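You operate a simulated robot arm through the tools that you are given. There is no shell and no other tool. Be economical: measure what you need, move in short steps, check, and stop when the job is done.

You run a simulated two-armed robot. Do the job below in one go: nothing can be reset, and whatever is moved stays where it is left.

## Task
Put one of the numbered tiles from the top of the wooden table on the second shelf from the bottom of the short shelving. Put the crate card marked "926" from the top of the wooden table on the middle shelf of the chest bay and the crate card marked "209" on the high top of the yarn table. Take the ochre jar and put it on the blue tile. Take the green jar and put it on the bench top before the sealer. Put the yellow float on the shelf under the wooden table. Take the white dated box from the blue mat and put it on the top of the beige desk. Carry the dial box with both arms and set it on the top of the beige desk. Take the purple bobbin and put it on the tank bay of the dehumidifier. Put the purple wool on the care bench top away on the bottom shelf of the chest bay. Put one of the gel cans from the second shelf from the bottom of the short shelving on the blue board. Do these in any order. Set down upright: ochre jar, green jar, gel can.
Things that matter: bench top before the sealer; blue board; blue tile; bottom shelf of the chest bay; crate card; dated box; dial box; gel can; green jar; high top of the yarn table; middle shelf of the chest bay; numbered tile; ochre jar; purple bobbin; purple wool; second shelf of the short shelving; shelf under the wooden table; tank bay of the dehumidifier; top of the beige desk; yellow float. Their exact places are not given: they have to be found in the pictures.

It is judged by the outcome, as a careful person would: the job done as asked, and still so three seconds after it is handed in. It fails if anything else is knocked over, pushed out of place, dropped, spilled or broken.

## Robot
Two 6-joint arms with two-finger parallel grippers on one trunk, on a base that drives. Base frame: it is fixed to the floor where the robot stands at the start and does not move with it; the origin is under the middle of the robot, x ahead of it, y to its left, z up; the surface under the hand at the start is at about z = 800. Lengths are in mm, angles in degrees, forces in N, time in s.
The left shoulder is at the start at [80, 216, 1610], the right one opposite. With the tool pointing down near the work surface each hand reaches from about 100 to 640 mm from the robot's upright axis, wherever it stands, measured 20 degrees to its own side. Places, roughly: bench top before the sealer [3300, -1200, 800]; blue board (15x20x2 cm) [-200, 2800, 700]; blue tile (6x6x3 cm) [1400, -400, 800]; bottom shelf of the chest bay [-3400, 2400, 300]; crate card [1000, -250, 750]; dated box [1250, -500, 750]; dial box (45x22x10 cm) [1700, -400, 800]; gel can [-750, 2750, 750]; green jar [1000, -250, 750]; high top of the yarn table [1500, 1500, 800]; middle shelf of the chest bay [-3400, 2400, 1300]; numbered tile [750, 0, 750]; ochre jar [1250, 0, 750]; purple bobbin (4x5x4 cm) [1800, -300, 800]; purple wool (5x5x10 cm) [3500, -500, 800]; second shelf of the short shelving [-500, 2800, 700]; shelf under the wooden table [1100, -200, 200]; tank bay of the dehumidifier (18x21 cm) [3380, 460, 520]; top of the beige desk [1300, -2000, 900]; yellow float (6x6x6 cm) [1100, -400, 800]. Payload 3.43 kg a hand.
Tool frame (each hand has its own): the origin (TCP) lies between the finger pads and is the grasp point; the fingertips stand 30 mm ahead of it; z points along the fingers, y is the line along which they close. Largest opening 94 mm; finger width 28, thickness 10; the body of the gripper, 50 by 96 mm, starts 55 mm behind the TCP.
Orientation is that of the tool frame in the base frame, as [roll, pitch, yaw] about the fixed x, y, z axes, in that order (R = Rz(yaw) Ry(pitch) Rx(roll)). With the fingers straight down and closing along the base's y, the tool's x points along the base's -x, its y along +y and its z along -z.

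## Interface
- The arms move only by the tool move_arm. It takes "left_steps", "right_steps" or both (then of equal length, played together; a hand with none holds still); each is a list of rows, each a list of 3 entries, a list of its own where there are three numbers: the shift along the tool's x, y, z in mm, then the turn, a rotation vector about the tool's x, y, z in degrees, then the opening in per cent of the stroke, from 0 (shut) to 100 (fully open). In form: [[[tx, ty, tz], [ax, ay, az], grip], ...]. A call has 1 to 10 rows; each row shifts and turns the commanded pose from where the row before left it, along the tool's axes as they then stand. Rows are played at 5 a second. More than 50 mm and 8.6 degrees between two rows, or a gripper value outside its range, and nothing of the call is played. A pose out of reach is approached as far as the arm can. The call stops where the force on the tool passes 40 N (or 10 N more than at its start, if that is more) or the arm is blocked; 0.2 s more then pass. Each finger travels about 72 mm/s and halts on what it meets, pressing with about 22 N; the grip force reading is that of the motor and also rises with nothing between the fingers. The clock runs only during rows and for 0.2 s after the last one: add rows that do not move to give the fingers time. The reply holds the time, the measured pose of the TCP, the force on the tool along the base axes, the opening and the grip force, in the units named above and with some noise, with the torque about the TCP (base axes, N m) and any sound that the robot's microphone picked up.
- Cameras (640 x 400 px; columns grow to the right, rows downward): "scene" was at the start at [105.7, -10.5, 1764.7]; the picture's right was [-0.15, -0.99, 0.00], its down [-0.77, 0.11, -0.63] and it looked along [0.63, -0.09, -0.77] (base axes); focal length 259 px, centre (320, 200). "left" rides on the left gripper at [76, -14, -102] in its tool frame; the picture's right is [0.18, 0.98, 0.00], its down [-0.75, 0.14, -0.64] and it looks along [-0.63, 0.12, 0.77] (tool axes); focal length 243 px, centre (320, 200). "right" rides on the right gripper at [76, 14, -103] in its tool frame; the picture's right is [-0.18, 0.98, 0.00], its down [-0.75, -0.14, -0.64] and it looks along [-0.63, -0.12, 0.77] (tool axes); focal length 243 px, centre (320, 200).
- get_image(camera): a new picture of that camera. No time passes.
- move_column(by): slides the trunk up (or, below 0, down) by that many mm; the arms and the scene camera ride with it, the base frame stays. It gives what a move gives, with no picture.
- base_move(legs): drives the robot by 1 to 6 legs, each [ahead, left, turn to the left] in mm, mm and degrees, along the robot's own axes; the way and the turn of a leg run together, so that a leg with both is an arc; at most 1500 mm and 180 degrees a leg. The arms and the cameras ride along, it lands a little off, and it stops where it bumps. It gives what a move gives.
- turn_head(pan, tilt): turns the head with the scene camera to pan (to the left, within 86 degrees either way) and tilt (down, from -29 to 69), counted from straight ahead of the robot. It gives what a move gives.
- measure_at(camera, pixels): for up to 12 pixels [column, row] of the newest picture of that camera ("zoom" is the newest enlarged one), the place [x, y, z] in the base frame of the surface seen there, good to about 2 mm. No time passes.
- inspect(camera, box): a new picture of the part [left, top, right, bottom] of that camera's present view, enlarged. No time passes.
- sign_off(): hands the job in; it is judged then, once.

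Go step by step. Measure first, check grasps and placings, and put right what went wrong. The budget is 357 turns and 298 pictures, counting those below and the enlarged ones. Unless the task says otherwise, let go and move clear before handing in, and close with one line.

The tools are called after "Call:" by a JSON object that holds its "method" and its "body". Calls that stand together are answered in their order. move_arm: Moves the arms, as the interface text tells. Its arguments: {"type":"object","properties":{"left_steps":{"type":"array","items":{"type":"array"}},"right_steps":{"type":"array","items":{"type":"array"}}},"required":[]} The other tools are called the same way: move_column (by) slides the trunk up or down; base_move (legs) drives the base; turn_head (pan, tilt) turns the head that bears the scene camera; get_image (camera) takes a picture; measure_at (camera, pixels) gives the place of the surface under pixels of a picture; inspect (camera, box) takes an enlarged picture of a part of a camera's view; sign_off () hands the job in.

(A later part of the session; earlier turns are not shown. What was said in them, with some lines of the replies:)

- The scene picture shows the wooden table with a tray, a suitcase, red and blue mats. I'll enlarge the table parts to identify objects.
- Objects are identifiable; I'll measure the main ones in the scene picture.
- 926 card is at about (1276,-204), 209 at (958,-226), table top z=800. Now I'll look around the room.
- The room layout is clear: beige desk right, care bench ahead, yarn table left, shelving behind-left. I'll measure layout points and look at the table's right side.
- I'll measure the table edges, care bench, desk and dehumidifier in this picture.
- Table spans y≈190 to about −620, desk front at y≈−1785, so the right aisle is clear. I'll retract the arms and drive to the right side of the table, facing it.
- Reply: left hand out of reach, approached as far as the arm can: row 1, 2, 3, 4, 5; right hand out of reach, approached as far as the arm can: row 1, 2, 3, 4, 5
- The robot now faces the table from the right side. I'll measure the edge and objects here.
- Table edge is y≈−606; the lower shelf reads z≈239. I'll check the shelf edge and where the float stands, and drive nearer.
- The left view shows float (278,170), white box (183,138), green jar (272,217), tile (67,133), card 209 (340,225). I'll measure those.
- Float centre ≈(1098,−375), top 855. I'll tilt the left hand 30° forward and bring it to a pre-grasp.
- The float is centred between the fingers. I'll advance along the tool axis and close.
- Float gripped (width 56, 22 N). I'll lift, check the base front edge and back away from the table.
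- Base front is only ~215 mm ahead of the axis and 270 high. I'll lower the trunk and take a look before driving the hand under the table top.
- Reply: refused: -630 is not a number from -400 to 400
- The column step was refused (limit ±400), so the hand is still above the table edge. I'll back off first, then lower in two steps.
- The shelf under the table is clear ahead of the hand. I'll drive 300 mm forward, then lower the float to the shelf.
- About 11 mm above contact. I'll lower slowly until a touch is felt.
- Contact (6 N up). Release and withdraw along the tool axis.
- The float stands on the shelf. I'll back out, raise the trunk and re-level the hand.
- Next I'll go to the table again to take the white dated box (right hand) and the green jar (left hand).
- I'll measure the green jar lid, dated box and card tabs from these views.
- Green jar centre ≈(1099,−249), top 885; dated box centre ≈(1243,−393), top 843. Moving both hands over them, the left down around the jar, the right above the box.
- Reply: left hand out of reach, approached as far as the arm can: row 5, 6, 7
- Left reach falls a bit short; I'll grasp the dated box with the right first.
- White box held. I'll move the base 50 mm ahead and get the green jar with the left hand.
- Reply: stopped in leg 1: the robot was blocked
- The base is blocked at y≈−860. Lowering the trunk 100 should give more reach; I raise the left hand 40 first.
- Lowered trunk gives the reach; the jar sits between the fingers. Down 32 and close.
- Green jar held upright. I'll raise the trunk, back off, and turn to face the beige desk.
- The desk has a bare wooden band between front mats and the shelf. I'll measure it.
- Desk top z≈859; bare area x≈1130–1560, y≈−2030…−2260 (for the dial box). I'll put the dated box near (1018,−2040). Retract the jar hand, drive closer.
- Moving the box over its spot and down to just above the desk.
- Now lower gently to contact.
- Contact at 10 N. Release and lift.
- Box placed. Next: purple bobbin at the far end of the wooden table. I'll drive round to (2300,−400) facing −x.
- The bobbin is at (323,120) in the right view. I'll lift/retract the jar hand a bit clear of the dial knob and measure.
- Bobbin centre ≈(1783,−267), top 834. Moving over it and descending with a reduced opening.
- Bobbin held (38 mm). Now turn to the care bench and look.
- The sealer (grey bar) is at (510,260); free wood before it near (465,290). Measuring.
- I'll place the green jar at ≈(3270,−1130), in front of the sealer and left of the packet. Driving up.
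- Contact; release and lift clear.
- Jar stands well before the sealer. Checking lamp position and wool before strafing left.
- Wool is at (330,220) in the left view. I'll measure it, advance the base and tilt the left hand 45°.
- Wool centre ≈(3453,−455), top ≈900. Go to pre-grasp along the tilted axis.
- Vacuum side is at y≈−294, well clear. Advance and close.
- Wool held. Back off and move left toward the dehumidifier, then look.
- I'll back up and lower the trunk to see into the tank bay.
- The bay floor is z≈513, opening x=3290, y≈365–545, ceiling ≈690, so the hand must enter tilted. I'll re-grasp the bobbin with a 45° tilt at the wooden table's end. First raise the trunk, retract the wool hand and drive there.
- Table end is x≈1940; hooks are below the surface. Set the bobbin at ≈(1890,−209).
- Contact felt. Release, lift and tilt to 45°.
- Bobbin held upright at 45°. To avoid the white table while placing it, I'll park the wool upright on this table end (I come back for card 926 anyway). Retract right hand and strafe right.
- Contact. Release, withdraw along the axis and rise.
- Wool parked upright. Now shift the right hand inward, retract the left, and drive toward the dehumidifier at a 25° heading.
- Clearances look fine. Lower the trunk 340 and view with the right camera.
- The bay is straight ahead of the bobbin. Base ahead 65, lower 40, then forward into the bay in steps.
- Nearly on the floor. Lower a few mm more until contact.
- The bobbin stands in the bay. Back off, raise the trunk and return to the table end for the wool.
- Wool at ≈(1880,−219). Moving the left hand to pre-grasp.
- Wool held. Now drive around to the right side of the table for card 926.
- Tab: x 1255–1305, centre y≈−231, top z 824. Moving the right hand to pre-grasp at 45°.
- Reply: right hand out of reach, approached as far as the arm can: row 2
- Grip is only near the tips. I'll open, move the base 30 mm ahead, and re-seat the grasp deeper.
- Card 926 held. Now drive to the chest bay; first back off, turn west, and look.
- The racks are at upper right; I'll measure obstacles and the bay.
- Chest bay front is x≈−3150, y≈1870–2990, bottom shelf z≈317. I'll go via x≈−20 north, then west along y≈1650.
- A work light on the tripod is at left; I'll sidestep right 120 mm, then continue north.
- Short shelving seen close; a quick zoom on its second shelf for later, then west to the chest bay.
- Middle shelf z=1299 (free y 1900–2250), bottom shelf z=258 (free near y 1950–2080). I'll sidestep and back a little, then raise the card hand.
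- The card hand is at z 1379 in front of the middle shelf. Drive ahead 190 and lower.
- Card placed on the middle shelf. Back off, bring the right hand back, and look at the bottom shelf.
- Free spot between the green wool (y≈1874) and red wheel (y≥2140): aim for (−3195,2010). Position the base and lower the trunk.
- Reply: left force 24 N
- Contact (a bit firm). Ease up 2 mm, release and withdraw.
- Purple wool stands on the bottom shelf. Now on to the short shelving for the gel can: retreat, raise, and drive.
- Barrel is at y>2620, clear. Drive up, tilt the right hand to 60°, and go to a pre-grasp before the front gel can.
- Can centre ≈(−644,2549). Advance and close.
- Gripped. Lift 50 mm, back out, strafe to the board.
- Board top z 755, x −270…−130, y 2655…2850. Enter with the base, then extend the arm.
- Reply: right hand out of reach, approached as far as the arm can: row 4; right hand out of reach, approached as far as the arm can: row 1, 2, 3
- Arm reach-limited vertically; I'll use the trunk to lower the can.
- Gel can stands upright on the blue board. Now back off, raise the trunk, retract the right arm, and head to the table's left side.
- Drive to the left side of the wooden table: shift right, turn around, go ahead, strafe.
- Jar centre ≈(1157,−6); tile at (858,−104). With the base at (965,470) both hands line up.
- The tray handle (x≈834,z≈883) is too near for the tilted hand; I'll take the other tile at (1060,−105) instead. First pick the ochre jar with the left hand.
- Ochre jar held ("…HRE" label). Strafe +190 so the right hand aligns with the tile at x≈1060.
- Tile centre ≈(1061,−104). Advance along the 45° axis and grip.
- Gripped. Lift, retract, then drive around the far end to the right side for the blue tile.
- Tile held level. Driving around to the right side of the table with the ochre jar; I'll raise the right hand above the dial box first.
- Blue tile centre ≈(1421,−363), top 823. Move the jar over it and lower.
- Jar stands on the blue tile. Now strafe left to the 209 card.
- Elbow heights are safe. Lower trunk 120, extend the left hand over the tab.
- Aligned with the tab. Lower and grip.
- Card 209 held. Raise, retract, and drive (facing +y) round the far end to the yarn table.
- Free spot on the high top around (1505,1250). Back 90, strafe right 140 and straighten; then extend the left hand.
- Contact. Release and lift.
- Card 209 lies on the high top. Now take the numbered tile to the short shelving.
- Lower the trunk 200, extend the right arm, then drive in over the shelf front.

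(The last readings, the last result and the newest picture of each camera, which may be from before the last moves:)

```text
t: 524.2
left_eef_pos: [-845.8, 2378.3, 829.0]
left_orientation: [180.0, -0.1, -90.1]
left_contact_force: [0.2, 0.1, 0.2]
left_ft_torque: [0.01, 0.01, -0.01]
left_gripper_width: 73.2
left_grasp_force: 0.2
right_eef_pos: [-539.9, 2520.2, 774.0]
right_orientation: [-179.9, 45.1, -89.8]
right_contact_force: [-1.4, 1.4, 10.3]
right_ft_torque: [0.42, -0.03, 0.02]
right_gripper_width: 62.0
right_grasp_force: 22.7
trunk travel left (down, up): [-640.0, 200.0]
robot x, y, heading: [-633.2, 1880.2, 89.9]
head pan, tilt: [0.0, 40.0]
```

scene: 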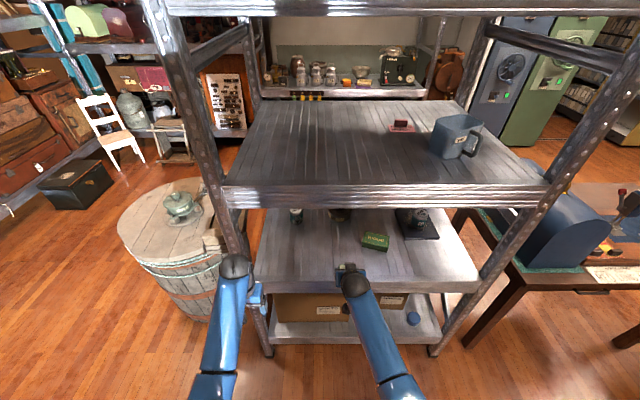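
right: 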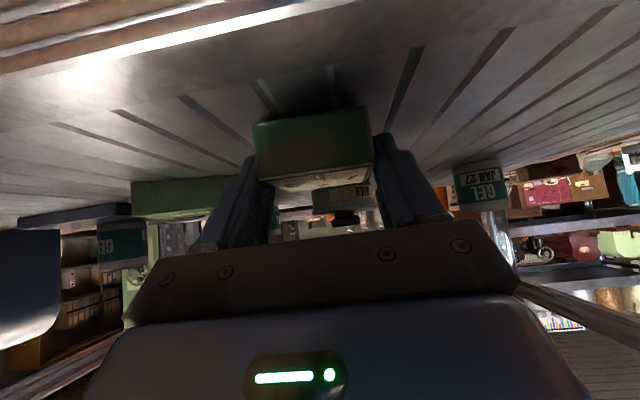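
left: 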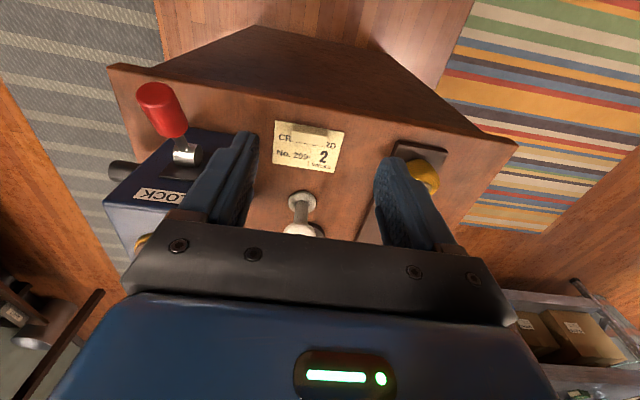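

Contact. Release and withdraw, then back out.

Call:
{"method": "move_arm", "body": {"right_steps": [[[-0.7, 0, -0.7], [0, 0, 0], 75], [[0, 0, 0], [0, 0, 0], 95], [[0, 0, 0], [0, 0, 0], 95], [[0, 0, -35], [0, 0, 0], 95], [[0, 0, -35], [0, 0, 0], 95], [[0, 0, 0], [0, 0, 0], 95]]}}

Call:
{"method": "base_move", "body": {"legs": [[-280, 0, 0]]}}

Call:
{"method": "get_image", "body": {"camera": "scene"}}

Call:
{"method": "inspect", "body": {"camera": "scene", "box": [240, 190, 460, 310]}}

```text
t: 525.6
left_eef_pos: [-845.5, 2379.8, 827.9]
left_orientation: [180.0, -0.1, -90.1]
left_contact_force: [0.0, 0.8, -0.8]
left_ft_torque: [-0.02, 0.0, -0.02]
left_gripper_width: 73.4
left_grasp_force: 0.1
right_eef_pos: [-538.7, 2471.6, 820.1]
right_orientation: [-179.8, 44.8, -89.8]
right_contact_force: [-0.9, 0.6, 0.3]
right_ft_torque: [0.0, -0.02, 0.02]
right_gripper_width: 89.5
right_grasp_force: 0.0
trunk travel left (down, up): [-640.0, 200.0]
robot x, y, heading: [-639.7, 1876.9, 89.8]
head pan, tilt: [0.0, 40.0]
```

```text
t: 527.5
left_eef_pos: [-846.0, 2099.9, 829.6]
left_orientation: [-179.9, -0.2, -90.2]
left_contact_force: [-0.6, 0.1, 0.8]
left_ft_torque: [-0.01, 0.0, 0.01]
left_gripper_width: 73.4
left_grasp_force: 0.1
right_eef_pos: [-539.4, 2191.2, 820.7]
right_orientation: [-179.8, 44.7, -90.0]
right_contact_force: [0.5, -0.4, 0.1]
right_ft_torque: [0.01, 0.0, 0.0]
right_gripper_width: 89.3
right_grasp_force: 0.1
trunk travel left (down, up): [-640.0, 200.0]
robot x, y, heading: [-636.6, 1593.8, 90.0]
head pan, tilt: [0.0, 40.0]
```

```text
152 pictures are left
```

scene: 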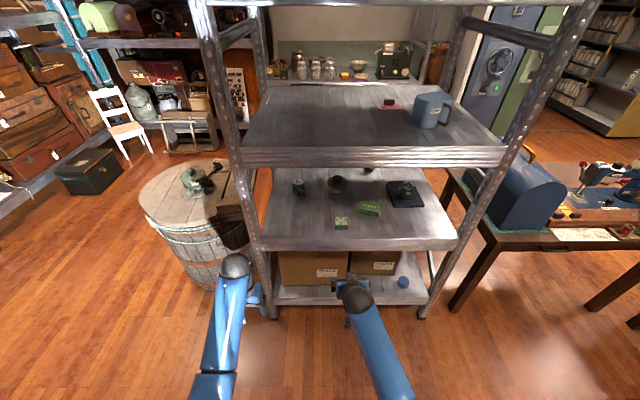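

```text
2.91 times, centred on (350, 250) of scene
```

zoom: 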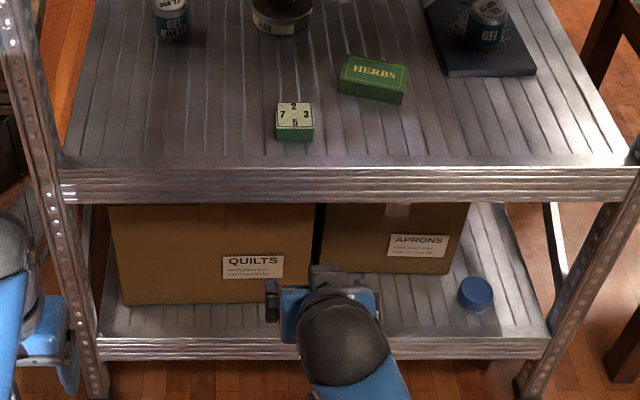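

Numbered tile placed. Last: the dial box with both arms. Raise, straighten the right hand, and drive to the right side of the table.

Call:
{"method": "move_column", "body": {"by": 200}}

Call:
{"method": "move_arm", "body": {"right_steps": [[[31, 0, -21], [0, 0, 0], 100], [[31, 0, -21], [0, 0, 0], 100], [[31, 0, -21], [0, 0, 0], 100], [[0, 0, 0], [0, 7.5, 0], 100], [[0, 0, 0], [0, 7.5, 0], 100], [[0, 0, 0], [0, 7.5, 0], 100], [[0, 0, 0], [0, 7.5, 0], 100], [[0, 0, 0], [0, 7.5, 0], 100], [[0, 0, 0], [0, 7.5, 0], 100]]}}

Call:
{"method": "base_move", "body": {"legs": [[0, -600, 0], [-1450, 0, 0], [-1350, 0, 0], [0, -1400, 0], [0, -370, 0]]}}

Call:
{"method": "turn_head", "body": {"pan": 0, "tilt": 45}}

Call:
{"method": "get_image", "body": {"camera": "scene"}}

```text
t: 529.7
left_eef_pos: [-845.4, 2098.7, 1029.6]
left_orientation: [179.9, -0.1, -90.2]
left_contact_force: [0.0, 1.4, 0.1]
left_ft_torque: [0.01, -0.01, -0.02]
left_gripper_width: 73.5
left_grasp_force: 0.1
right_eef_pos: [-538.7, 2191.7, 1021.1]
right_orientation: [-179.8, 44.8, -90.0]
right_contact_force: [0.5, -0.1, 0.0]
right_ft_torque: [0.0, 0.01, 0.01]
right_gripper_width: 89.5
right_grasp_force: 0.1
trunk travel left (down, up): [-840.0, 0.0]
robot x, y, heading: [-635.9, 1596.5, 89.7]
head pan, tilt: [0.0, 40.0]
```

```text
t: 531.7
left_eef_pos: [-844.5, 2100.4, 1029.5]
left_orientation: [180.0, -0.2, -90.2]
left_contact_force: [0.4, 0.1, -0.2]
left_ft_torque: [-0.01, -0.03, 0.02]
left_gripper_width: 73.4
left_grasp_force: 0.0
right_eef_pos: [-539.4, 2081.0, 999.6]
right_orientation: [-179.9, -0.4, -90.2]
right_contact_force: [-0.2, -0.1, 0.3]
right_ft_torque: [-0.01, -0.02, 0.0]
right_gripper_width: 94.4
right_grasp_force: 0.0
trunk travel left (down, up): [-840.0, 0.0]
robot x, y, heading: [-639.7, 1598.1, 89.6]
head pan, tilt: [0.0, 40.0]
```

```text
t: 556.8
left_eef_pos: [1444.6, -799.2, 1028.6]
left_orientation: [-180.0, -0.2, -92.8]
left_contact_force: [-0.3, -0.2, -0.1]
left_ft_torque: [-0.02, -0.02, -0.01]
left_gripper_width: 73.1
left_grasp_force: 0.0
right_eef_pos: [1749.8, -831.8, 1000.6]
right_orientation: [-179.7, -0.2, -92.6]
right_contact_force: [0.3, 0.6, 0.4]
right_ft_torque: [-0.02, 0.01, 0.0]
right_gripper_width: 94.0
right_grasp_force: 0.0
trunk travel left (down, up): [-840.0, 0.0]
robot x, y, heading: [1631.0, -1310.3, 87.2]
head pan, tilt: [0.0, 40.0]
```

```text
t: 557.5
left_eef_pos: [1446.2, -799.8, 1028.2]
left_orientation: [-180.0, -0.2, -92.8]
left_contact_force: [-1.1, 1.0, -0.5]
left_ft_torque: [0.0, 0.0, -0.01]
left_gripper_width: 73.5
left_grasp_force: 0.1
right_eef_pos: [1751.2, -832.5, 1001.4]
right_orientation: [-179.8, -0.3, -92.8]
right_contact_force: [0.4, 0.0, 0.1]
right_ft_torque: [-0.01, -0.03, 0.06]
right_gripper_width: 93.9
right_grasp_force: 0.0
trunk travel left (down, up): [-840.0, 0.0]
robot x, y, heading: [1633.7, -1309.1, 86.9]
head pan, tilt: [0.0, 45.0]
```

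```text
150 pictures are left
```

scene: 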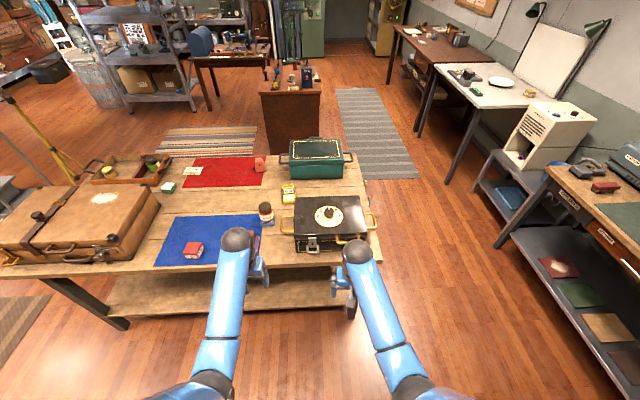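

Call:
{"method": "inspect", "body": {"camera": "scene", "box": [250, 180, 400, 275]}}

Call:
{"method": "measure_at", "body": {"camera": "zoom", "pixels": [[140, 135], [140, 160], [215, 80], [400, 75], [445, 210], [205, 220], [520, 130], [430, 255], [330, 140], [230, 270]]}}

```text
4.21 times, centred on (325, 228) of scene
```

zoom: 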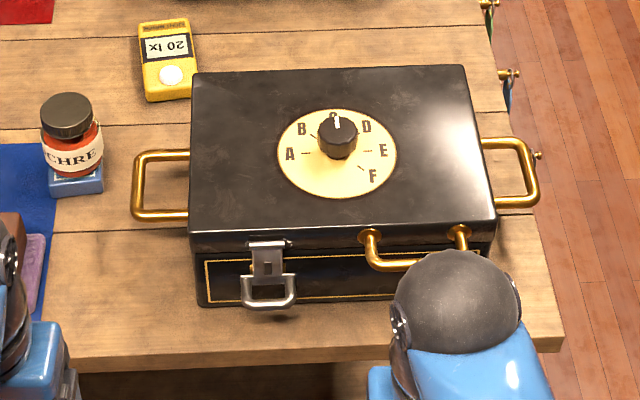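

```text
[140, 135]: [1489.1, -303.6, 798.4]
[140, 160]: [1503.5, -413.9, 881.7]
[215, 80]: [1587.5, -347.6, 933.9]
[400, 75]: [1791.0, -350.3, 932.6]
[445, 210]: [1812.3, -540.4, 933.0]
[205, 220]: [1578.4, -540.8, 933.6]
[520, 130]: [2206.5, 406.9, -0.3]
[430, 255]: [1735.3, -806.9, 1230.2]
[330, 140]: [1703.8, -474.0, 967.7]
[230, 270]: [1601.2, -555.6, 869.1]
```

Handles: gold bars at x≈1500 (left) and ≈1905 (right), z≈882. I'll spread the right hand, align the base at x≈1703 and move in.

Call:
{"method": "move_arm", "body": {"right_steps": [[[0, -48, -5], [0, 0, 0], 60], [[0, -48, -5], [0, 0, 0], 60], [[0, 0, 0], [0, 0, 0], 60]], "left_steps": [[[0, 0, 0], [0, 0, 0], 60], [[0, 0, 0], [0, 0, 0], 60], [[0, 0, 0], [0, 0, 0], 60]]}}

Call:
{"method": "base_move", "body": {"legs": [[0, -70, 3], [390, 0, 0]]}}

Call:
{"method": "get_image", "body": {"camera": "left"}}

Call:
{"method": "get_image", "body": {"camera": "right"}}

```text
t: 558.3
left_eef_pos: [1447.0, -799.9, 1029.3]
left_orientation: [-180.0, -0.2, -92.8]
left_contact_force: [-0.4, 0.0, 0.3]
left_ft_torque: [-0.02, -0.02, -0.01]
left_gripper_width: 56.6
left_grasp_force: 0.0
right_eef_pos: [1845.2, -836.5, 1009.7]
right_orientation: [-179.9, -0.2, -92.7]
right_contact_force: [0.0, -0.8, -0.3]
right_ft_torque: [0.02, 0.05, 0.01]
right_gripper_width: 56.5
right_grasp_force: 0.1
trunk travel left (down, up): [-840.0, 0.0]
robot x, y, heading: [1631.8, -1312.9, 87.3]
head pan, tilt: [0.0, 45.0]
```

```text
t: 561.3
left_eef_pos: [1490.3, -426.4, 1030.4]
left_orientation: [180.0, 0.0, -90.0]
left_contact_force: [0.4, -0.7, -0.2]
left_ft_torque: [0.02, 0.0, -0.01]
left_gripper_width: 56.3
left_grasp_force: 0.0
right_eef_pos: [1890.2, -443.2, 1010.7]
right_orientation: [180.0, 0.1, -89.7]
right_contact_force: [0.2, -0.1, 0.0]
right_ft_torque: [0.01, 0.01, 0.0]
right_gripper_width: 56.3
right_grasp_force: 0.0
trunk travel left (down, up): [-840.0, 0.0]
robot x, y, heading: [1703.7, -925.1, 90.2]
head pan, tilt: [0.0, 45.0]
```

```text
148 pictures are left
```

left: 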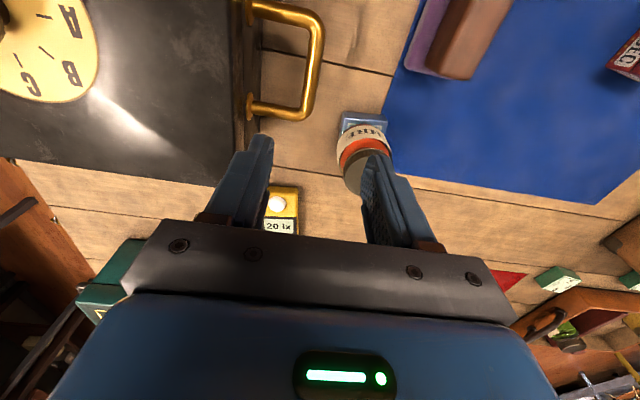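

```text
147 pictures are left
```

right: 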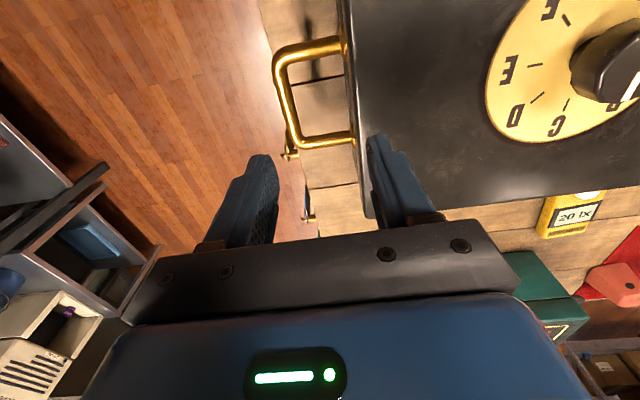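

Call:
{"method": "measure_at", "body": {"camera": "left", "pixels": [[317, 60], [318, 40], [310, 90], [295, 20], [280, 113], [250, 10], [249, 105], [316, 70]]}}

Call:
{"method": "measure_at", "body": {"camera": "right", "pixels": [[280, 80], [287, 110], [295, 132], [278, 65], [310, 47], [330, 138], [345, 50], [350, 138]]}}

```text
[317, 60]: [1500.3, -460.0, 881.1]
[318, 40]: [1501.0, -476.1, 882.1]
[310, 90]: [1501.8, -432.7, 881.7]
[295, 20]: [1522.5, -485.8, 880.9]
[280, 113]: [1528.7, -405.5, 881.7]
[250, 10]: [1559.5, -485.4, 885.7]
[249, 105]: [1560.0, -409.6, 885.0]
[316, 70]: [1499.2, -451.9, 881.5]
```

```text
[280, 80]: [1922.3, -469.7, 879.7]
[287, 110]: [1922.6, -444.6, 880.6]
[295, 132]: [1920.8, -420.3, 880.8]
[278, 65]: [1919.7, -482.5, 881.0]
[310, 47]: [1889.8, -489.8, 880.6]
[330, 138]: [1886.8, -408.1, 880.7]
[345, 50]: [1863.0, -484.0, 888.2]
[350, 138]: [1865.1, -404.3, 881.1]
```

Bars: left x≈1500, right x≈1921, both centred at y≈−446, z≈877. Position and descend partway, then check.

Call:
{"method": "move_arm", "body": {"left_steps": [[[10, -5, 0], [0, 0, 0], 48], [[10, -5, 0], [0, 0, 0], 48], [[0, 0, 30], [0, 0, 0], 48], [[0, 0, 30], [0, 0, 0], 48], [[0, 0, 30], [0, 0, 0], 48], [[0, 0, 0], [0, 0, 0], 48]], "right_steps": [[[2, -16, 0], [0, 0, 0], 48], [[1, -15, 0], [0, 0, 0], 48], [[0, 0, 24], [0, 0, 0], 48], [[0, 0, 24], [0, 0, 0], 48], [[0, 0, 24], [0, 0, 0], 48], [[0, 0, 0], [0, 0, 0], 48]]}}

Call:
{"method": "get_image", "body": {"camera": "left"}}

Call:
{"method": "get_image", "body": {"camera": "right"}}

```text
t: 562.7
left_eef_pos: [1500.9, -446.1, 940.6]
left_orientation: [180.0, -0.2, -90.0]
left_contact_force: [0.2, 0.1, 0.5]
left_ft_torque: [-0.01, 0.01, -0.01]
left_gripper_width: 45.4
left_grasp_force: 0.0
right_eef_pos: [1921.0, -445.2, 938.9]
right_orientation: [-179.8, -0.1, -89.7]
right_contact_force: [-0.2, -0.2, -0.2]
right_ft_torque: [0.0, -0.05, 0.01]
right_gripper_width: 45.2
right_grasp_force: 0.0
trunk travel left (down, up): [-840.0, 0.0]
robot x, y, heading: [1703.5, -924.0, 90.2]
head pan, tilt: [0.0, 45.0]
```

```text
146 pictures are left
```

left: 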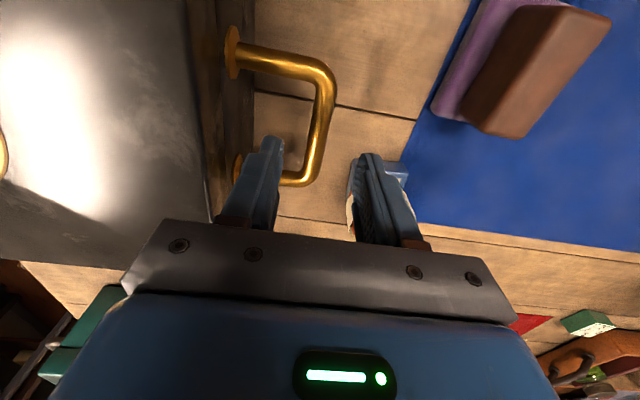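

```text
145 pictures are left
```

right: 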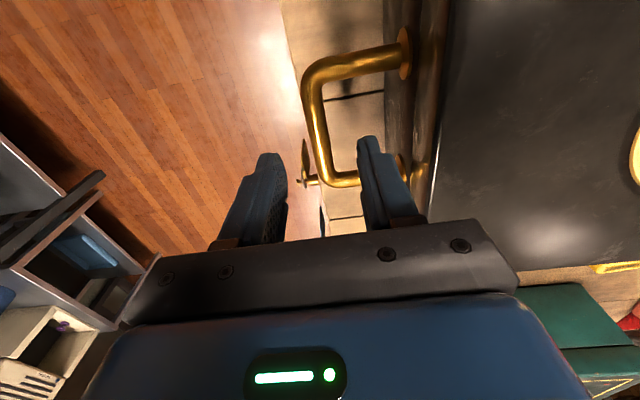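

Both bars lie between the fingers. Descend ~63 and close gently.

Call:
{"method": "move_arm", "body": {"left_steps": [[[0, 0, 32], [0, 0, 0], 48], [[0, 0, 31], [0, 0, 0], 48], [[0, 0, 0], [0, 0, 0], 30], [[0, 0, 0], [0, 0, 0], 8], [[0, 0, 0], [0, 0, 0], 0], [[0, 0, 0], [0, 0, 0], 0]], "right_steps": [[[0, 0, 31], [0, 0, 0], 48], [[0, 0, 31], [0, 0, 0], 48], [[0, 0, 0], [0, 0, 0], 30], [[0, 0, 0], [0, 0, 0], 8], [[0, 0, 0], [0, 0, 0], 0], [[0, 0, 0], [0, 0, 0], 0]]}}

Call:
{"method": "get_image", "body": {"camera": "left"}}

Call:
{"method": "get_image", "body": {"camera": "right"}}

```text
t: 564.1
left_eef_pos: [1502.4, -445.6, 875.6]
left_orientation: [-179.7, -0.4, -90.1]
left_contact_force: [36.3, 1.0, -0.1]
left_ft_torque: [0.25, 0.03, -0.46]
left_gripper_width: 18.2
left_grasp_force: 21.8
right_eef_pos: [1921.6, -443.7, 875.1]
right_orientation: [179.8, -0.1, -89.6]
right_contact_force: [-33.3, 0.5, 0.5]
right_ft_torque: [0.29, 0.02, 0.38]
right_gripper_width: 18.2
right_grasp_force: 21.9
trunk travel left (down, up): [-840.0, 0.0]
robot x, y, heading: [1705.3, -922.5, 90.1]
head pan, tilt: [0.0, 45.0]
```

```text
144 pictures are left
```

left: 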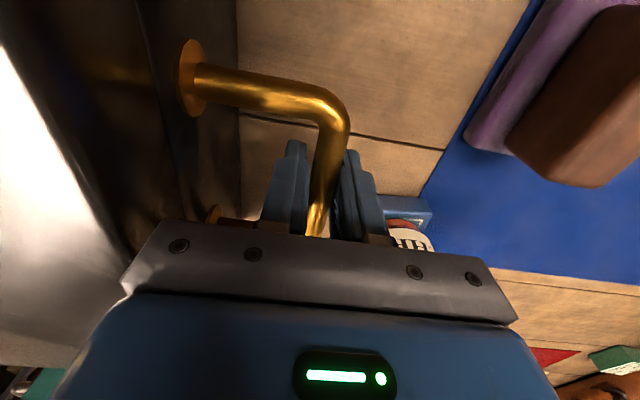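

```text
143 pictures are left
```

right: 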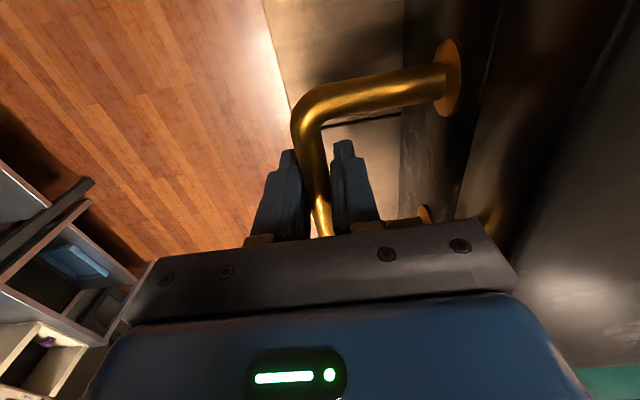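

Both gripped, but ±35 N lateral strain; relax by bringing the hands ~2 mm inward.

Call:
{"method": "move_arm", "body": {"left_steps": [[[0, -1.5, 0], [0, 0, 0], 0], [[0, 0, 0], [0, 0, 0], 0]], "right_steps": [[[0, 1.5, 0], [0, 0, 0], 0], [[0, 0, 0], [0, 0, 0], 0]]}}

```text
t: 564.7
left_eef_pos: [1502.7, -445.2, 875.7]
left_orientation: [179.9, -0.3, -89.8]
left_contact_force: [20.1, 0.0, -0.7]
left_ft_torque: [0.02, -0.01, -0.47]
left_gripper_width: 18.5
left_grasp_force: 22.0
right_eef_pos: [1920.1, -444.6, 875.3]
right_orientation: [-179.9, -0.3, -89.8]
right_contact_force: [-20.1, -0.2, 0.4]
right_ft_torque: [0.34, 0.0, 0.42]
right_gripper_width: 18.1
right_grasp_force: 21.9
trunk travel left (down, up): [-840.0, 0.0]
robot x, y, heading: [1703.3, -926.5, 90.2]
head pan, tilt: [0.0, 45.0]
```

Call:
{"method": "move_arm", "body": {"left_steps": [[[0, -1.8, 0], [0, 0, 0], 0], [[0, 0, 0], [0, 0, 0], 0], [[0, 0, -4], [0, 0, 0], 0], [[0, 0, -4], [0, 0, 0], 0], [[0, 0, -4], [0, 0, 0], 0]], "right_steps": [[[0, 1.8, 0], [0, 0, 0], 0], [[0, 0, 0], [0, 0, 0], 0], [[0, 0, -4], [0, 0, 0], 0], [[0, 0, -4], [0, 0, 0], 0], [[0, 0, -4], [0, 0, 0], 0]]}}

Call:
{"method": "get_image", "body": {"camera": "left"}}

```text
t: 565.9
left_eef_pos: [1503.2, -444.1, 886.4]
left_orientation: [179.9, -0.3, -89.9]
left_contact_force: [-23.5, -1.2, -6.0]
left_ft_torque: [0.12, -0.01, -0.47]
left_gripper_width: 18.6
left_grasp_force: 22.0
right_eef_pos: [1919.9, -442.6, 887.3]
right_orientation: [-179.6, -0.2, -89.9]
right_contact_force: [23.4, 0.0, -5.9]
right_ft_torque: [0.0, -0.04, 0.46]
right_gripper_width: 18.4
right_grasp_force: 22.0
trunk travel left (down, up): [-840.0, 0.0]
robot x, y, heading: [1705.8, -927.8, 89.9]
head pan, tilt: [0.0, 45.0]
```

```text
142 pictures are left
```

left: 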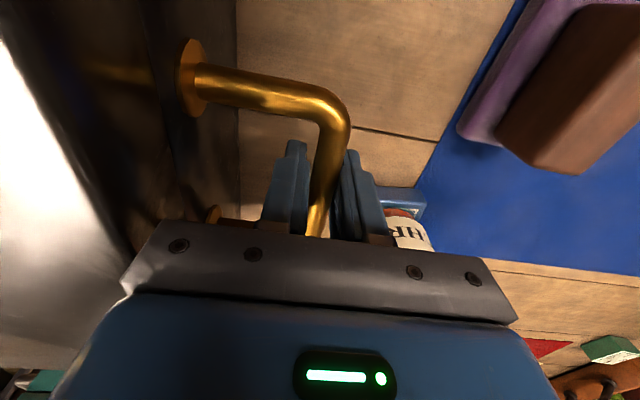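

The box is light (~6 N per hand) and lifting. Relax 0.9 mm outward and lift 100 mm.

Call:
{"method": "move_arm", "body": {"left_steps": [[[0, 0.9, 0], [0, 0, 0], 0], [[0, 0, -20], [0, 0, 0], 0], [[0, 0, -20], [0, 0, 0], 0], [[0, 0, -20], [0, 0, 0], 0], [[0, 0, -20], [0, 0, 0], 0], [[0, 0, -20], [0, 0, 0], 0], [[0, 0, 0], [0, 0, 0], 0]], "right_steps": [[[0, -0.9, 0], [0, 0, 0], 0], [[0, 0, -20], [0, 0, 0], 0], [[0, 0, -20], [0, 0, 0], 0], [[0, 0, -20], [0, 0, 0], 0], [[0, 0, -20], [0, 0, 0], 0], [[0, 0, -20], [0, 0, 0], 0], [[0, 0, 0], [0, 0, 0], 0]]}}

Call:
{"method": "get_image", "body": {"camera": "scene"}}

```text
t: 567.5
left_eef_pos: [1503.3, -445.2, 987.9]
left_orientation: [179.7, -0.4, -89.9]
left_contact_force: [-28.6, -0.4, -5.9]
left_ft_torque: [0.03, -0.02, -0.49]
left_gripper_width: 18.5
left_grasp_force: 22.5
right_eef_pos: [1921.5, -443.0, 988.0]
right_orientation: [-179.7, -0.2, -89.8]
right_contact_force: [28.2, 0.2, -6.3]
right_ft_torque: [0.09, 0.02, 0.49]
right_gripper_width: 18.3
right_grasp_force: 22.2
trunk travel left (down, up): [-840.0, 0.0]
robot x, y, heading: [1702.3, -926.3, 90.0]
head pan, tilt: [0.0, 45.0]
```

```text
141 pictures are left
```

scene: 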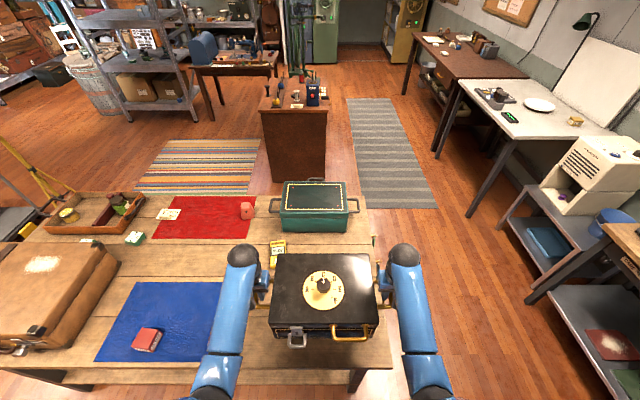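

Lifted level. Ease the lateral strain a little more outward.

Call:
{"method": "move_arm", "body": {"left_steps": [[[0, 1, 0], [0, 0, 0], 0], [[0, 0, 0], [0, 0, 0], 0]], "right_steps": [[[0, -1, 0], [0, 0, 0], 0], [[0, 0, 0], [0, 0, 0], 0]]}}

```text
t: 568.1
left_eef_pos: [1503.8, -443.8, 987.1]
left_orientation: [-180.0, -0.3, -89.9]
left_contact_force: [-17.2, -0.1, -6.7]
left_ft_torque: [-0.02, 0.05, -0.48]
left_gripper_width: 18.2
left_grasp_force: 22.1
right_eef_pos: [1921.6, -443.0, 987.0]
right_orientation: [-179.9, -0.2, -89.7]
right_contact_force: [15.9, 0.5, -6.1]
right_ft_torque: [0.11, -0.01, 0.54]
right_gripper_width: 18.6
right_grasp_force: 21.9
trunk travel left (down, up): [-840.0, 0.0]
robot x, y, heading: [1704.3, -926.2, 90.4]
head pan, tilt: [0.0, 45.0]
```

Call:
{"method": "move_arm", "body": {"left_steps": [[[0, 1.3, 0], [0, 0, 0], 0], [[0, 0, 0], [0, 0, 0], 0]], "right_steps": [[[0, -1.3, 0], [0, 0, 0], 0], [[0, 0, 0], [0, 0, 0], 0]]}}

Call:
{"method": "base_move", "body": {"legs": [[-270, 0, 0]]}}

```text
t: 568.7
left_eef_pos: [1504.2, -443.6, 987.1]
left_orientation: [-179.9, -0.4, -90.1]
left_contact_force: [4.7, 0.4, -6.4]
left_ft_torque: [0.01, 0.0, -0.5]
left_gripper_width: 18.4
left_grasp_force: 22.0
right_eef_pos: [1920.9, -443.8, 987.5]
right_orientation: [179.9, -0.3, -89.7]
right_contact_force: [-3.9, -0.1, -6.8]
right_ft_torque: [0.1, -0.03, 0.48]
right_gripper_width: 18.5
right_grasp_force: 21.9
trunk travel left (down, up): [-840.0, 0.0]
robot x, y, heading: [1703.3, -924.8, 90.2]
head pan, tilt: [0.0, 45.0]
```

```text
t: 570.7
left_eef_pos: [1504.5, -721.5, 986.6]
left_orientation: [-179.8, -0.4, -90.0]
left_contact_force: [32.1, 1.1, -6.1]
left_ft_torque: [0.1, 0.01, -0.4]
left_gripper_width: 18.5
left_grasp_force: 21.8
right_eef_pos: [1922.3, -719.2, 985.9]
right_orientation: [179.9, -0.4, -89.6]
right_contact_force: [-31.8, 0.3, -7.1]
right_ft_torque: [-0.06, 0.0, 0.41]
right_gripper_width: 18.4
right_grasp_force: 22.0
trunk travel left (down, up): [-840.0, 0.0]
robot x, y, heading: [1706.3, -1206.0, 90.1]
head pan, tilt: [0.0, 45.0]
```

Force is only internal strain (±32). Turn to face the desk.

Call:
{"method": "base_move", "body": {"legs": [[0, 0, 90]]}}

Call:
{"method": "base_move", "body": {"legs": [[0, 0, 90], [0, -345, 0]]}}

Call:
{"method": "get_image", "body": {"camera": "scene"}}

```text
t: 574.9
left_eef_pos: [1221.1, -1397.2, 987.9]
left_orientation: [-179.8, -0.3, -1.0]
left_contact_force: [-0.5, 7.3, -5.8]
left_ft_torque: [-0.02, 0.0, -0.5]
left_gripper_width: 18.2
left_grasp_force: 21.3
right_eef_pos: [1225.9, -979.1, 987.5]
right_orientation: [179.8, -0.2, -0.6]
right_contact_force: [-0.4, -7.3, -5.2]
right_ft_torque: [-0.01, 0.03, 0.52]
right_gripper_width: 18.4
right_grasp_force: 22.1
trunk travel left (down, up): [-840.0, 0.0]
robot x, y, heading: [1705.1, -1203.5, 179.4]
head pan, tilt: [0.0, 45.0]
```

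```text
t: 581.0
left_eef_pos: [1561.0, -1685.7, 987.1]
left_orientation: [-179.6, -0.4, 89.5]
left_contact_force: [-0.2, 0.2, -5.9]
left_ft_torque: [-0.08, -0.01, -0.51]
left_gripper_width: 18.5
left_grasp_force: 22.2
right_eef_pos: [1144.9, -1685.9, 987.7]
right_orientation: [-180.0, -0.2, 89.8]
right_contact_force: [1.6, 0.3, -6.3]
right_ft_torque: [-0.02, 0.0, 0.5]
right_gripper_width: 18.4
right_grasp_force: 22.1
trunk travel left (down, up): [-840.0, 0.0]
robot x, y, heading: [1366.1, -1203.2, -90.2]
head pan, tilt: [0.0, 45.0]
```

```text
140 pictures are left
```

scene: 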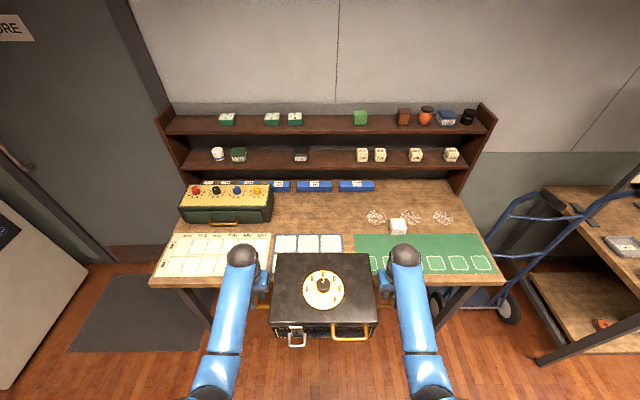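

I'll shift 42 mm right (away from the knob box), drive ahead, then extend over the bare area.

Call:
{"method": "base_move", "body": {"legs": [[0, -42, 0.2], [300, 0, 0]]}}

Call:
{"method": "get_image", "body": {"camera": "scene"}}

```text
t: 583.5
left_eef_pos: [1520.6, -1988.1, 989.7]
left_orientation: [-179.9, 0.0, 89.8]
left_contact_force: [-0.2, 0.9, -5.7]
left_ft_torque: [-0.05, 0.0, -0.46]
left_gripper_width: 18.5
left_grasp_force: 22.6
right_eef_pos: [1102.7, -1987.8, 989.1]
right_orientation: [179.9, 0.0, 90.1]
right_contact_force: [-1.0, 0.2, -5.9]
right_ft_torque: [-0.04, -0.04, 0.51]
right_gripper_width: 18.3
right_grasp_force: 22.2
trunk travel left (down, up): [-840.0, 0.0]
robot x, y, heading: [1323.4, -1508.3, -90.2]
head pan, tilt: [0.0, 45.0]
```

```text
139 pictures are left
```

scene: 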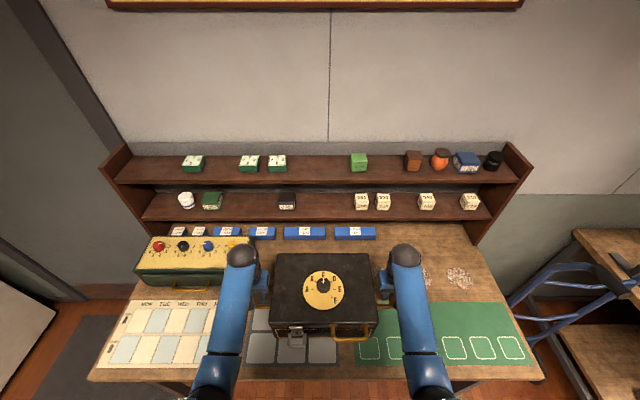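

Call:
{"method": "measure_at", "body": {"camera": "scene", "pixels": [[320, 216], [480, 216], [320, 182], [222, 270], [228, 240], [305, 233], [355, 238], [225, 275], [400, 216]]}}

```text
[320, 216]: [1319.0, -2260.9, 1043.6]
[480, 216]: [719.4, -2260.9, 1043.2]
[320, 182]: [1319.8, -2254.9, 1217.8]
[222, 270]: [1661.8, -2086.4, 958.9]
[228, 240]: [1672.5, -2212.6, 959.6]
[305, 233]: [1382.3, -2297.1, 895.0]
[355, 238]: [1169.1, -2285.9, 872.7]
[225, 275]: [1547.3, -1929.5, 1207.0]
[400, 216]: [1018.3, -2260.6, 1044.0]
```

Shelf front is y≈−2260; hands at y≈−2125 keep clearance. Extend both arms forward 137 mm together.

Call:
{"method": "move_arm", "body": {"left_steps": [[[-27, 0, 0], [0, 0, 0], 0], [[-27, 0, 0], [0, 0, 0], 0], [[-27, 0, 0], [0, 0, 0], 0], [[-27, 0, 0], [0, 0, 0], 0], [[-27, 0, 0], [0, 0, 0], 0], [[0, 0, 0], [0, 0, 0], 0]], "right_steps": [[[-27, 0, 0], [0, 0, 0], 0], [[-27, 0, 0], [0, 0, 0], 0], [[-27, 0, 0], [0, 0, 0], 0], [[-27, 0, 0], [0, 0, 0], 0], [[-27, 0, 0], [0, 0, 0], 0], [[0, 0, 0], [0, 0, 0], 0]]}}

Call:
{"method": "get_image", "body": {"camera": "scene"}}

```text
t: 584.9
left_eef_pos: [1521.5, -2124.2, 988.8]
left_orientation: [-179.9, -0.3, 90.0]
left_contact_force: [9.2, 0.7, -5.5]
left_ft_torque: [0.06, -0.01, -0.42]
left_gripper_width: 18.4
left_grasp_force: 22.0
right_eef_pos: [1103.8, -2125.6, 985.8]
right_orientation: [179.9, -0.3, 90.3]
right_contact_force: [-7.7, 0.4, -6.4]
right_ft_torque: [-0.14, -0.01, 0.54]
right_gripper_width: 18.4
right_grasp_force: 21.6
trunk travel left (down, up): [-840.0, 0.0]
robot x, y, heading: [1321.1, -1506.8, -89.8]
head pan, tilt: [0.0, 45.0]
```

```text
138 pictures are left
```

scene: 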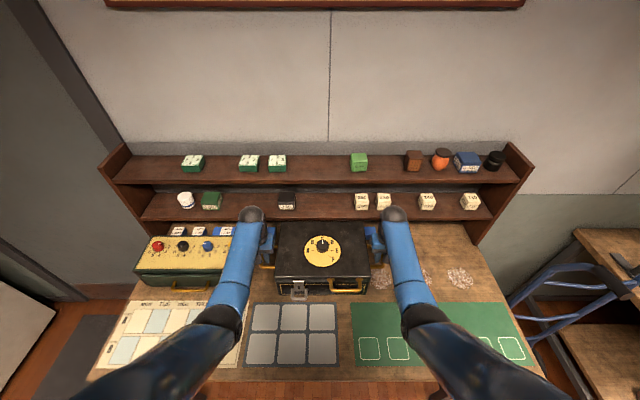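

Clear. Lower both together with the trunk.

Call:
{"method": "move_column", "body": {"by": -44}}

Call:
{"method": "get_image", "body": {"camera": "left"}}

Call:
{"method": "get_image", "body": {"camera": "right"}}

```text
t: 585.8
left_eef_pos: [1522.7, -2124.5, 944.6]
left_orientation: [-179.7, -0.3, 89.9]
left_contact_force: [13.9, -1.5, -5.7]
left_ft_torque: [-0.1, 0.02, -0.41]
left_gripper_width: 18.1
left_grasp_force: 22.1
right_eef_pos: [1104.0, -2124.7, 943.6]
right_orientation: [179.9, -0.3, 90.3]
right_contact_force: [-14.7, 0.6, -5.9]
right_ft_torque: [-0.03, 0.04, 0.48]
right_gripper_width: 18.4
right_grasp_force: 22.3
trunk travel left (down, up): [-796.0, 44.0]
robot x, y, heading: [1325.0, -1506.6, -90.2]
head pan, tilt: [0.0, 45.0]
```

```text
137 pictures are left
```

left: 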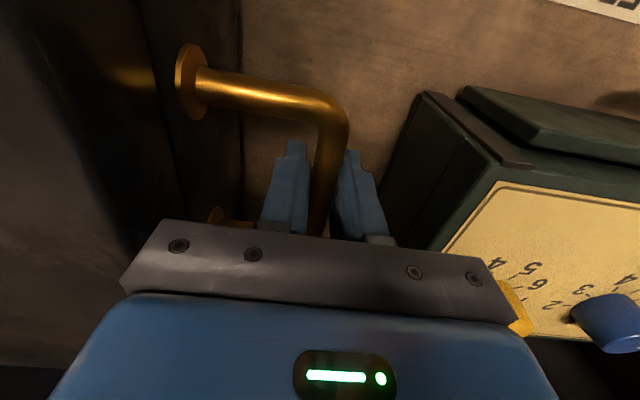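

```text
136 pictures are left
```

right: 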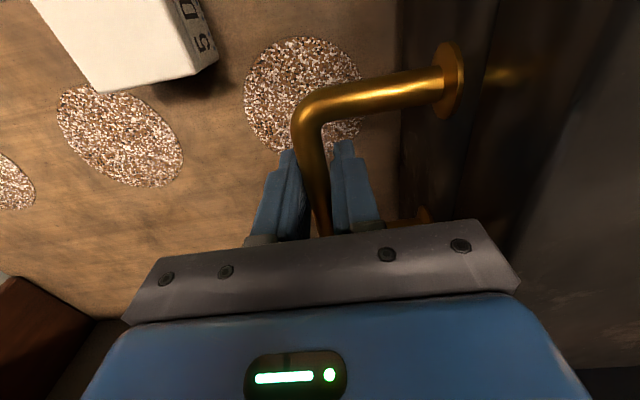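

Check the knob box beside the left hand.

Call:
{"method": "measure_at", "body": {"camera": "left", "pixels": [[524, 318], [515, 290], [600, 315], [450, 230], [410, 150], [500, 190], [585, 340]]}}

```text
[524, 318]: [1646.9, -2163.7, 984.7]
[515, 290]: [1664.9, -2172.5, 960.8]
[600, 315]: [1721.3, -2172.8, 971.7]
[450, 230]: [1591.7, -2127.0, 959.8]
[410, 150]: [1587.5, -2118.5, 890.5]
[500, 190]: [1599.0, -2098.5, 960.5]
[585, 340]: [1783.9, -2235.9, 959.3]
```

Clear by ~18 mm. Lower the last few millimetres.

Call:
{"method": "move_column", "body": {"by": -6}}

Call:
{"method": "move_column", "body": {"by": -2}}

```text
t: 586.3
left_eef_pos: [1522.4, -2124.4, 937.0]
left_orientation: [-179.8, -0.3, 89.9]
left_contact_force: [17.9, -0.7, -5.0]
left_ft_torque: [-0.09, 0.0, -0.36]
left_gripper_width: 18.4
left_grasp_force: 21.9
right_eef_pos: [1103.4, -2125.0, 936.7]
right_orientation: [180.0, -0.3, 90.2]
right_contact_force: [-18.5, 0.3, -6.3]
right_ft_torque: [-0.02, 0.0, 0.51]
right_gripper_width: 18.6
right_grasp_force: 22.2
trunk travel left (down, up): [-790.0, 50.0]
robot x, y, heading: [1319.8, -1510.2, -89.9]
head pan, tilt: [0.0, 45.0]
```

```text
t: 586.9
left_eef_pos: [1521.9, -2123.1, 936.9]
left_orientation: [-179.7, -0.3, 90.0]
left_contact_force: [20.3, 0.3, -5.4]
left_ft_torque: [0.09, 0.0, -0.34]
left_gripper_width: 18.4
left_grasp_force: 22.0
right_eef_pos: [1104.3, -2124.7, 935.8]
right_orientation: [179.9, -0.3, 90.2]
right_contact_force: [-19.8, 0.7, -2.8]
right_ft_torque: [0.31, 0.0, 0.47]
right_gripper_width: 18.5
right_grasp_force: 21.6
trunk travel left (down, up): [-788.0, 52.0]
robot x, y, heading: [1323.5, -1508.6, -90.1]
head pan, tilt: [0.0, 45.0]
```

Right side is starting to touch. 2–3 mm more, also easing the lateral strain.

Call:
{"method": "move_arm", "body": {"left_steps": [[[0, 1, 1.5], [0, 0, 0], 0], [[0, 0, 1], [0, 0, 0], 0]], "right_steps": [[[0, -1, 0.5], [0, 0, 0], 0], [[0, 0, 0.5], [0, 0, 0], 0]]}}

```text
t: 587.5
left_eef_pos: [1521.2, -2121.4, 935.5]
left_orientation: [-179.8, -0.1, 89.8]
left_contact_force: [13.2, -0.1, 6.4]
left_ft_torque: [0.54, -0.09, -0.38]
left_gripper_width: 18.4
left_grasp_force: 21.6
right_eef_pos: [1104.2, -2124.3, 936.1]
right_orientation: [179.8, -0.2, 90.3]
right_contact_force: [-11.0, -0.8, -1.6]
right_ft_torque: [0.51, 0.01, 0.51]
right_gripper_width: 18.7
right_grasp_force: 21.9
trunk travel left (down, up): [-788.0, 52.0]
robot x, y, heading: [1321.8, -1510.7, -90.0]
head pan, tilt: [0.0, 45.0]
```

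The box rests on the desk. Open both hands and rise.

Call:
{"method": "move_arm", "body": {"left_steps": [[[0, 0, 0.5], [0, 0, 0], 30], [[0, 0, 0], [0, 0, 0], 42], [[0, 0, 0], [0, 0, 0], 42], [[0, 0, -20], [0, 0, 0], 42], [[0, 0, -30], [0, 0, 0], 42], [[0, 0, -30], [0, 0, 0], 42]], "right_steps": [[[0, 0, 0.5], [0, 0, 0], 30], [[0, 0, 0], [0, 0, 0], 42], [[0, 0, 0], [0, 0, 0], 42], [[0, 0, -20], [0, 0, 0], 42], [[0, 0, -30], [0, 0, 0], 42], [[0, 0, -30], [0, 0, 0], 42]]}}

Call:
{"method": "get_image", "body": {"camera": "scene"}}

Call:
{"method": "get_image", "body": {"camera": "right"}}

```text
t: 588.9
left_eef_pos: [1522.9, -2121.2, 1014.1]
left_orientation: [-179.8, -0.3, 89.8]
left_contact_force: [-0.6, 0.5, 0.8]
left_ft_torque: [0.01, -0.01, 0.0]
left_gripper_width: 39.5
left_grasp_force: 0.1
right_eef_pos: [1104.9, -2123.5, 1013.4]
right_orientation: [179.8, -0.3, 90.2]
right_contact_force: [0.9, 0.5, 0.1]
right_ft_torque: [0.0, -0.02, -0.01]
right_gripper_width: 39.6
right_grasp_force: 0.0
trunk travel left (down, up): [-788.0, 52.0]
robot x, y, heading: [1321.1, -1508.0, -90.1]
head pan, tilt: [0.0, 45.0]
```

```text
135 pictures are left
```

scene: 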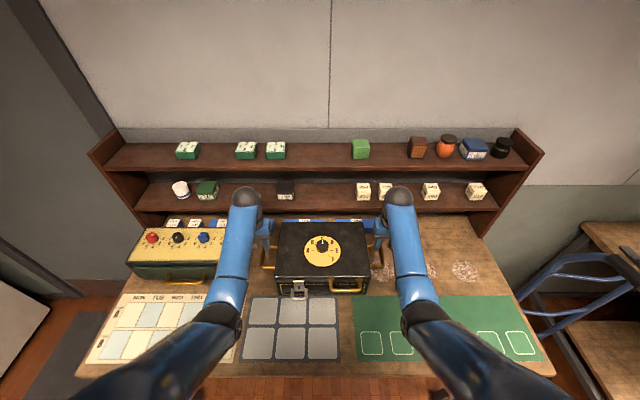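

```text
134 pictures are left
```

right: 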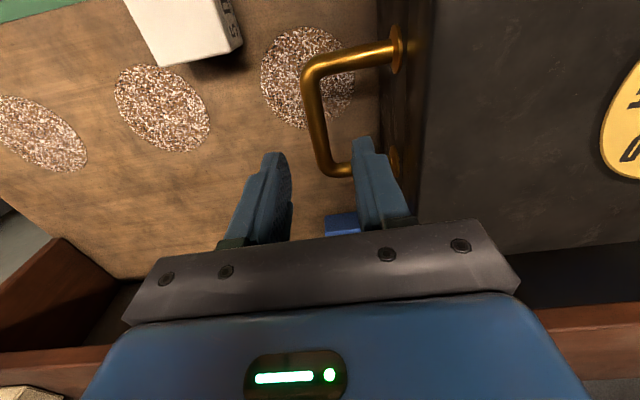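

Box set down squarely. Back off and do final checks of desk and table.

Call:
{"method": "base_move", "body": {"legs": [[-330, 0, 0]]}}

Call:
{"method": "inspect", "body": {"camera": "scene", "box": [130, 120, 520, 330]}}

Call:
{"method": "base_move", "body": {"legs": [[0, 0, 180]]}}

Call:
{"method": "get_image", "body": {"camera": "scene"}}

Call:
{"method": "inspect", "body": {"camera": "scene", "box": [200, 180, 420, 320]}}

```text
t: 591.0
left_eef_pos: [1522.2, -1793.9, 1014.0]
left_orientation: [-179.7, -0.4, 89.9]
left_contact_force: [-0.4, -0.4, 1.0]
left_ft_torque: [0.02, -0.02, 0.02]
left_gripper_width: 39.5
left_grasp_force: 0.0
right_eef_pos: [1105.2, -1797.4, 1012.3]
right_orientation: [179.9, -0.4, 90.1]
right_contact_force: [0.3, -0.2, 0.4]
right_ft_torque: [0.02, -0.03, -0.02]
right_gripper_width: 39.4
right_grasp_force: 0.0
trunk travel left (down, up): [-788.0, 52.0]
robot x, y, heading: [1325.4, -1180.4, -90.4]
head pan, tilt: [0.0, 45.0]
```

```text
1.64 times, centred on (325, 225) of scene
```

zoom: 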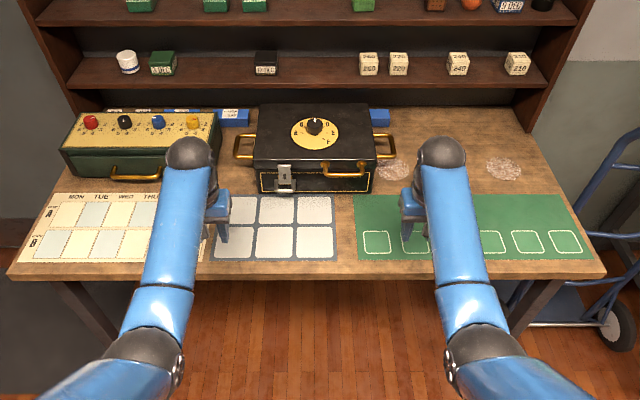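

```text
t: 598.8
left_eef_pos: [1111.6, -567.2, 1014.5]
left_orientation: [-179.8, -0.2, -89.4]
left_contact_force: [0.7, 0.5, -0.4]
left_ft_torque: [0.01, 0.02, 0.0]
left_gripper_width: 39.3
left_grasp_force: 0.1
right_eef_pos: [1530.0, -558.7, 1012.8]
right_orientation: [179.8, -0.2, -89.0]
right_contact_force: [-0.2, 0.2, -0.1]
right_ft_torque: [0.0, 0.0, 0.0]
right_gripper_width: 39.5
right_grasp_force: 0.1
trunk travel left (down, up): [-788.0, 52.0]
robot x, y, heading: [1322.9, -1177.1, 90.8]
head pan, tilt: [0.0, 45.0]
```

```text
132 pictures are left
```

scene: 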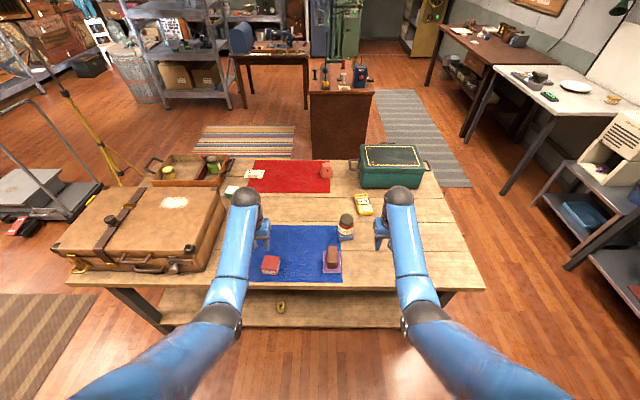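

```text
2.86 times, centred on (310, 250) of scene
```

zoom: 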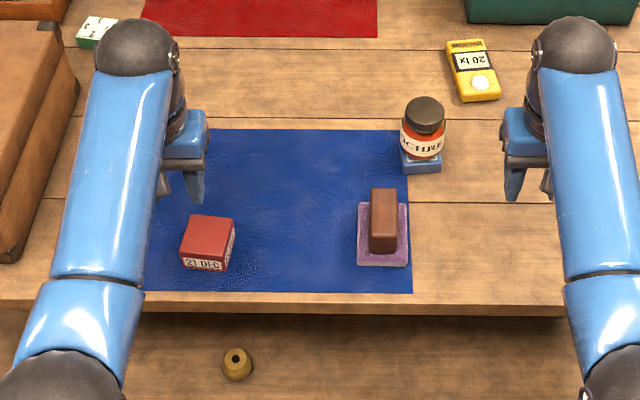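

Ochre jar on the tile, float on the lower shelf, and dial box on the desk are all in place, and the hands are clear. Handing in.

Call:
{"method": "sign_off", "body": {}}

```text
The job is handed in.
```

All the requested items were set in their places, with both hands empty and clear, and the job is handed in.
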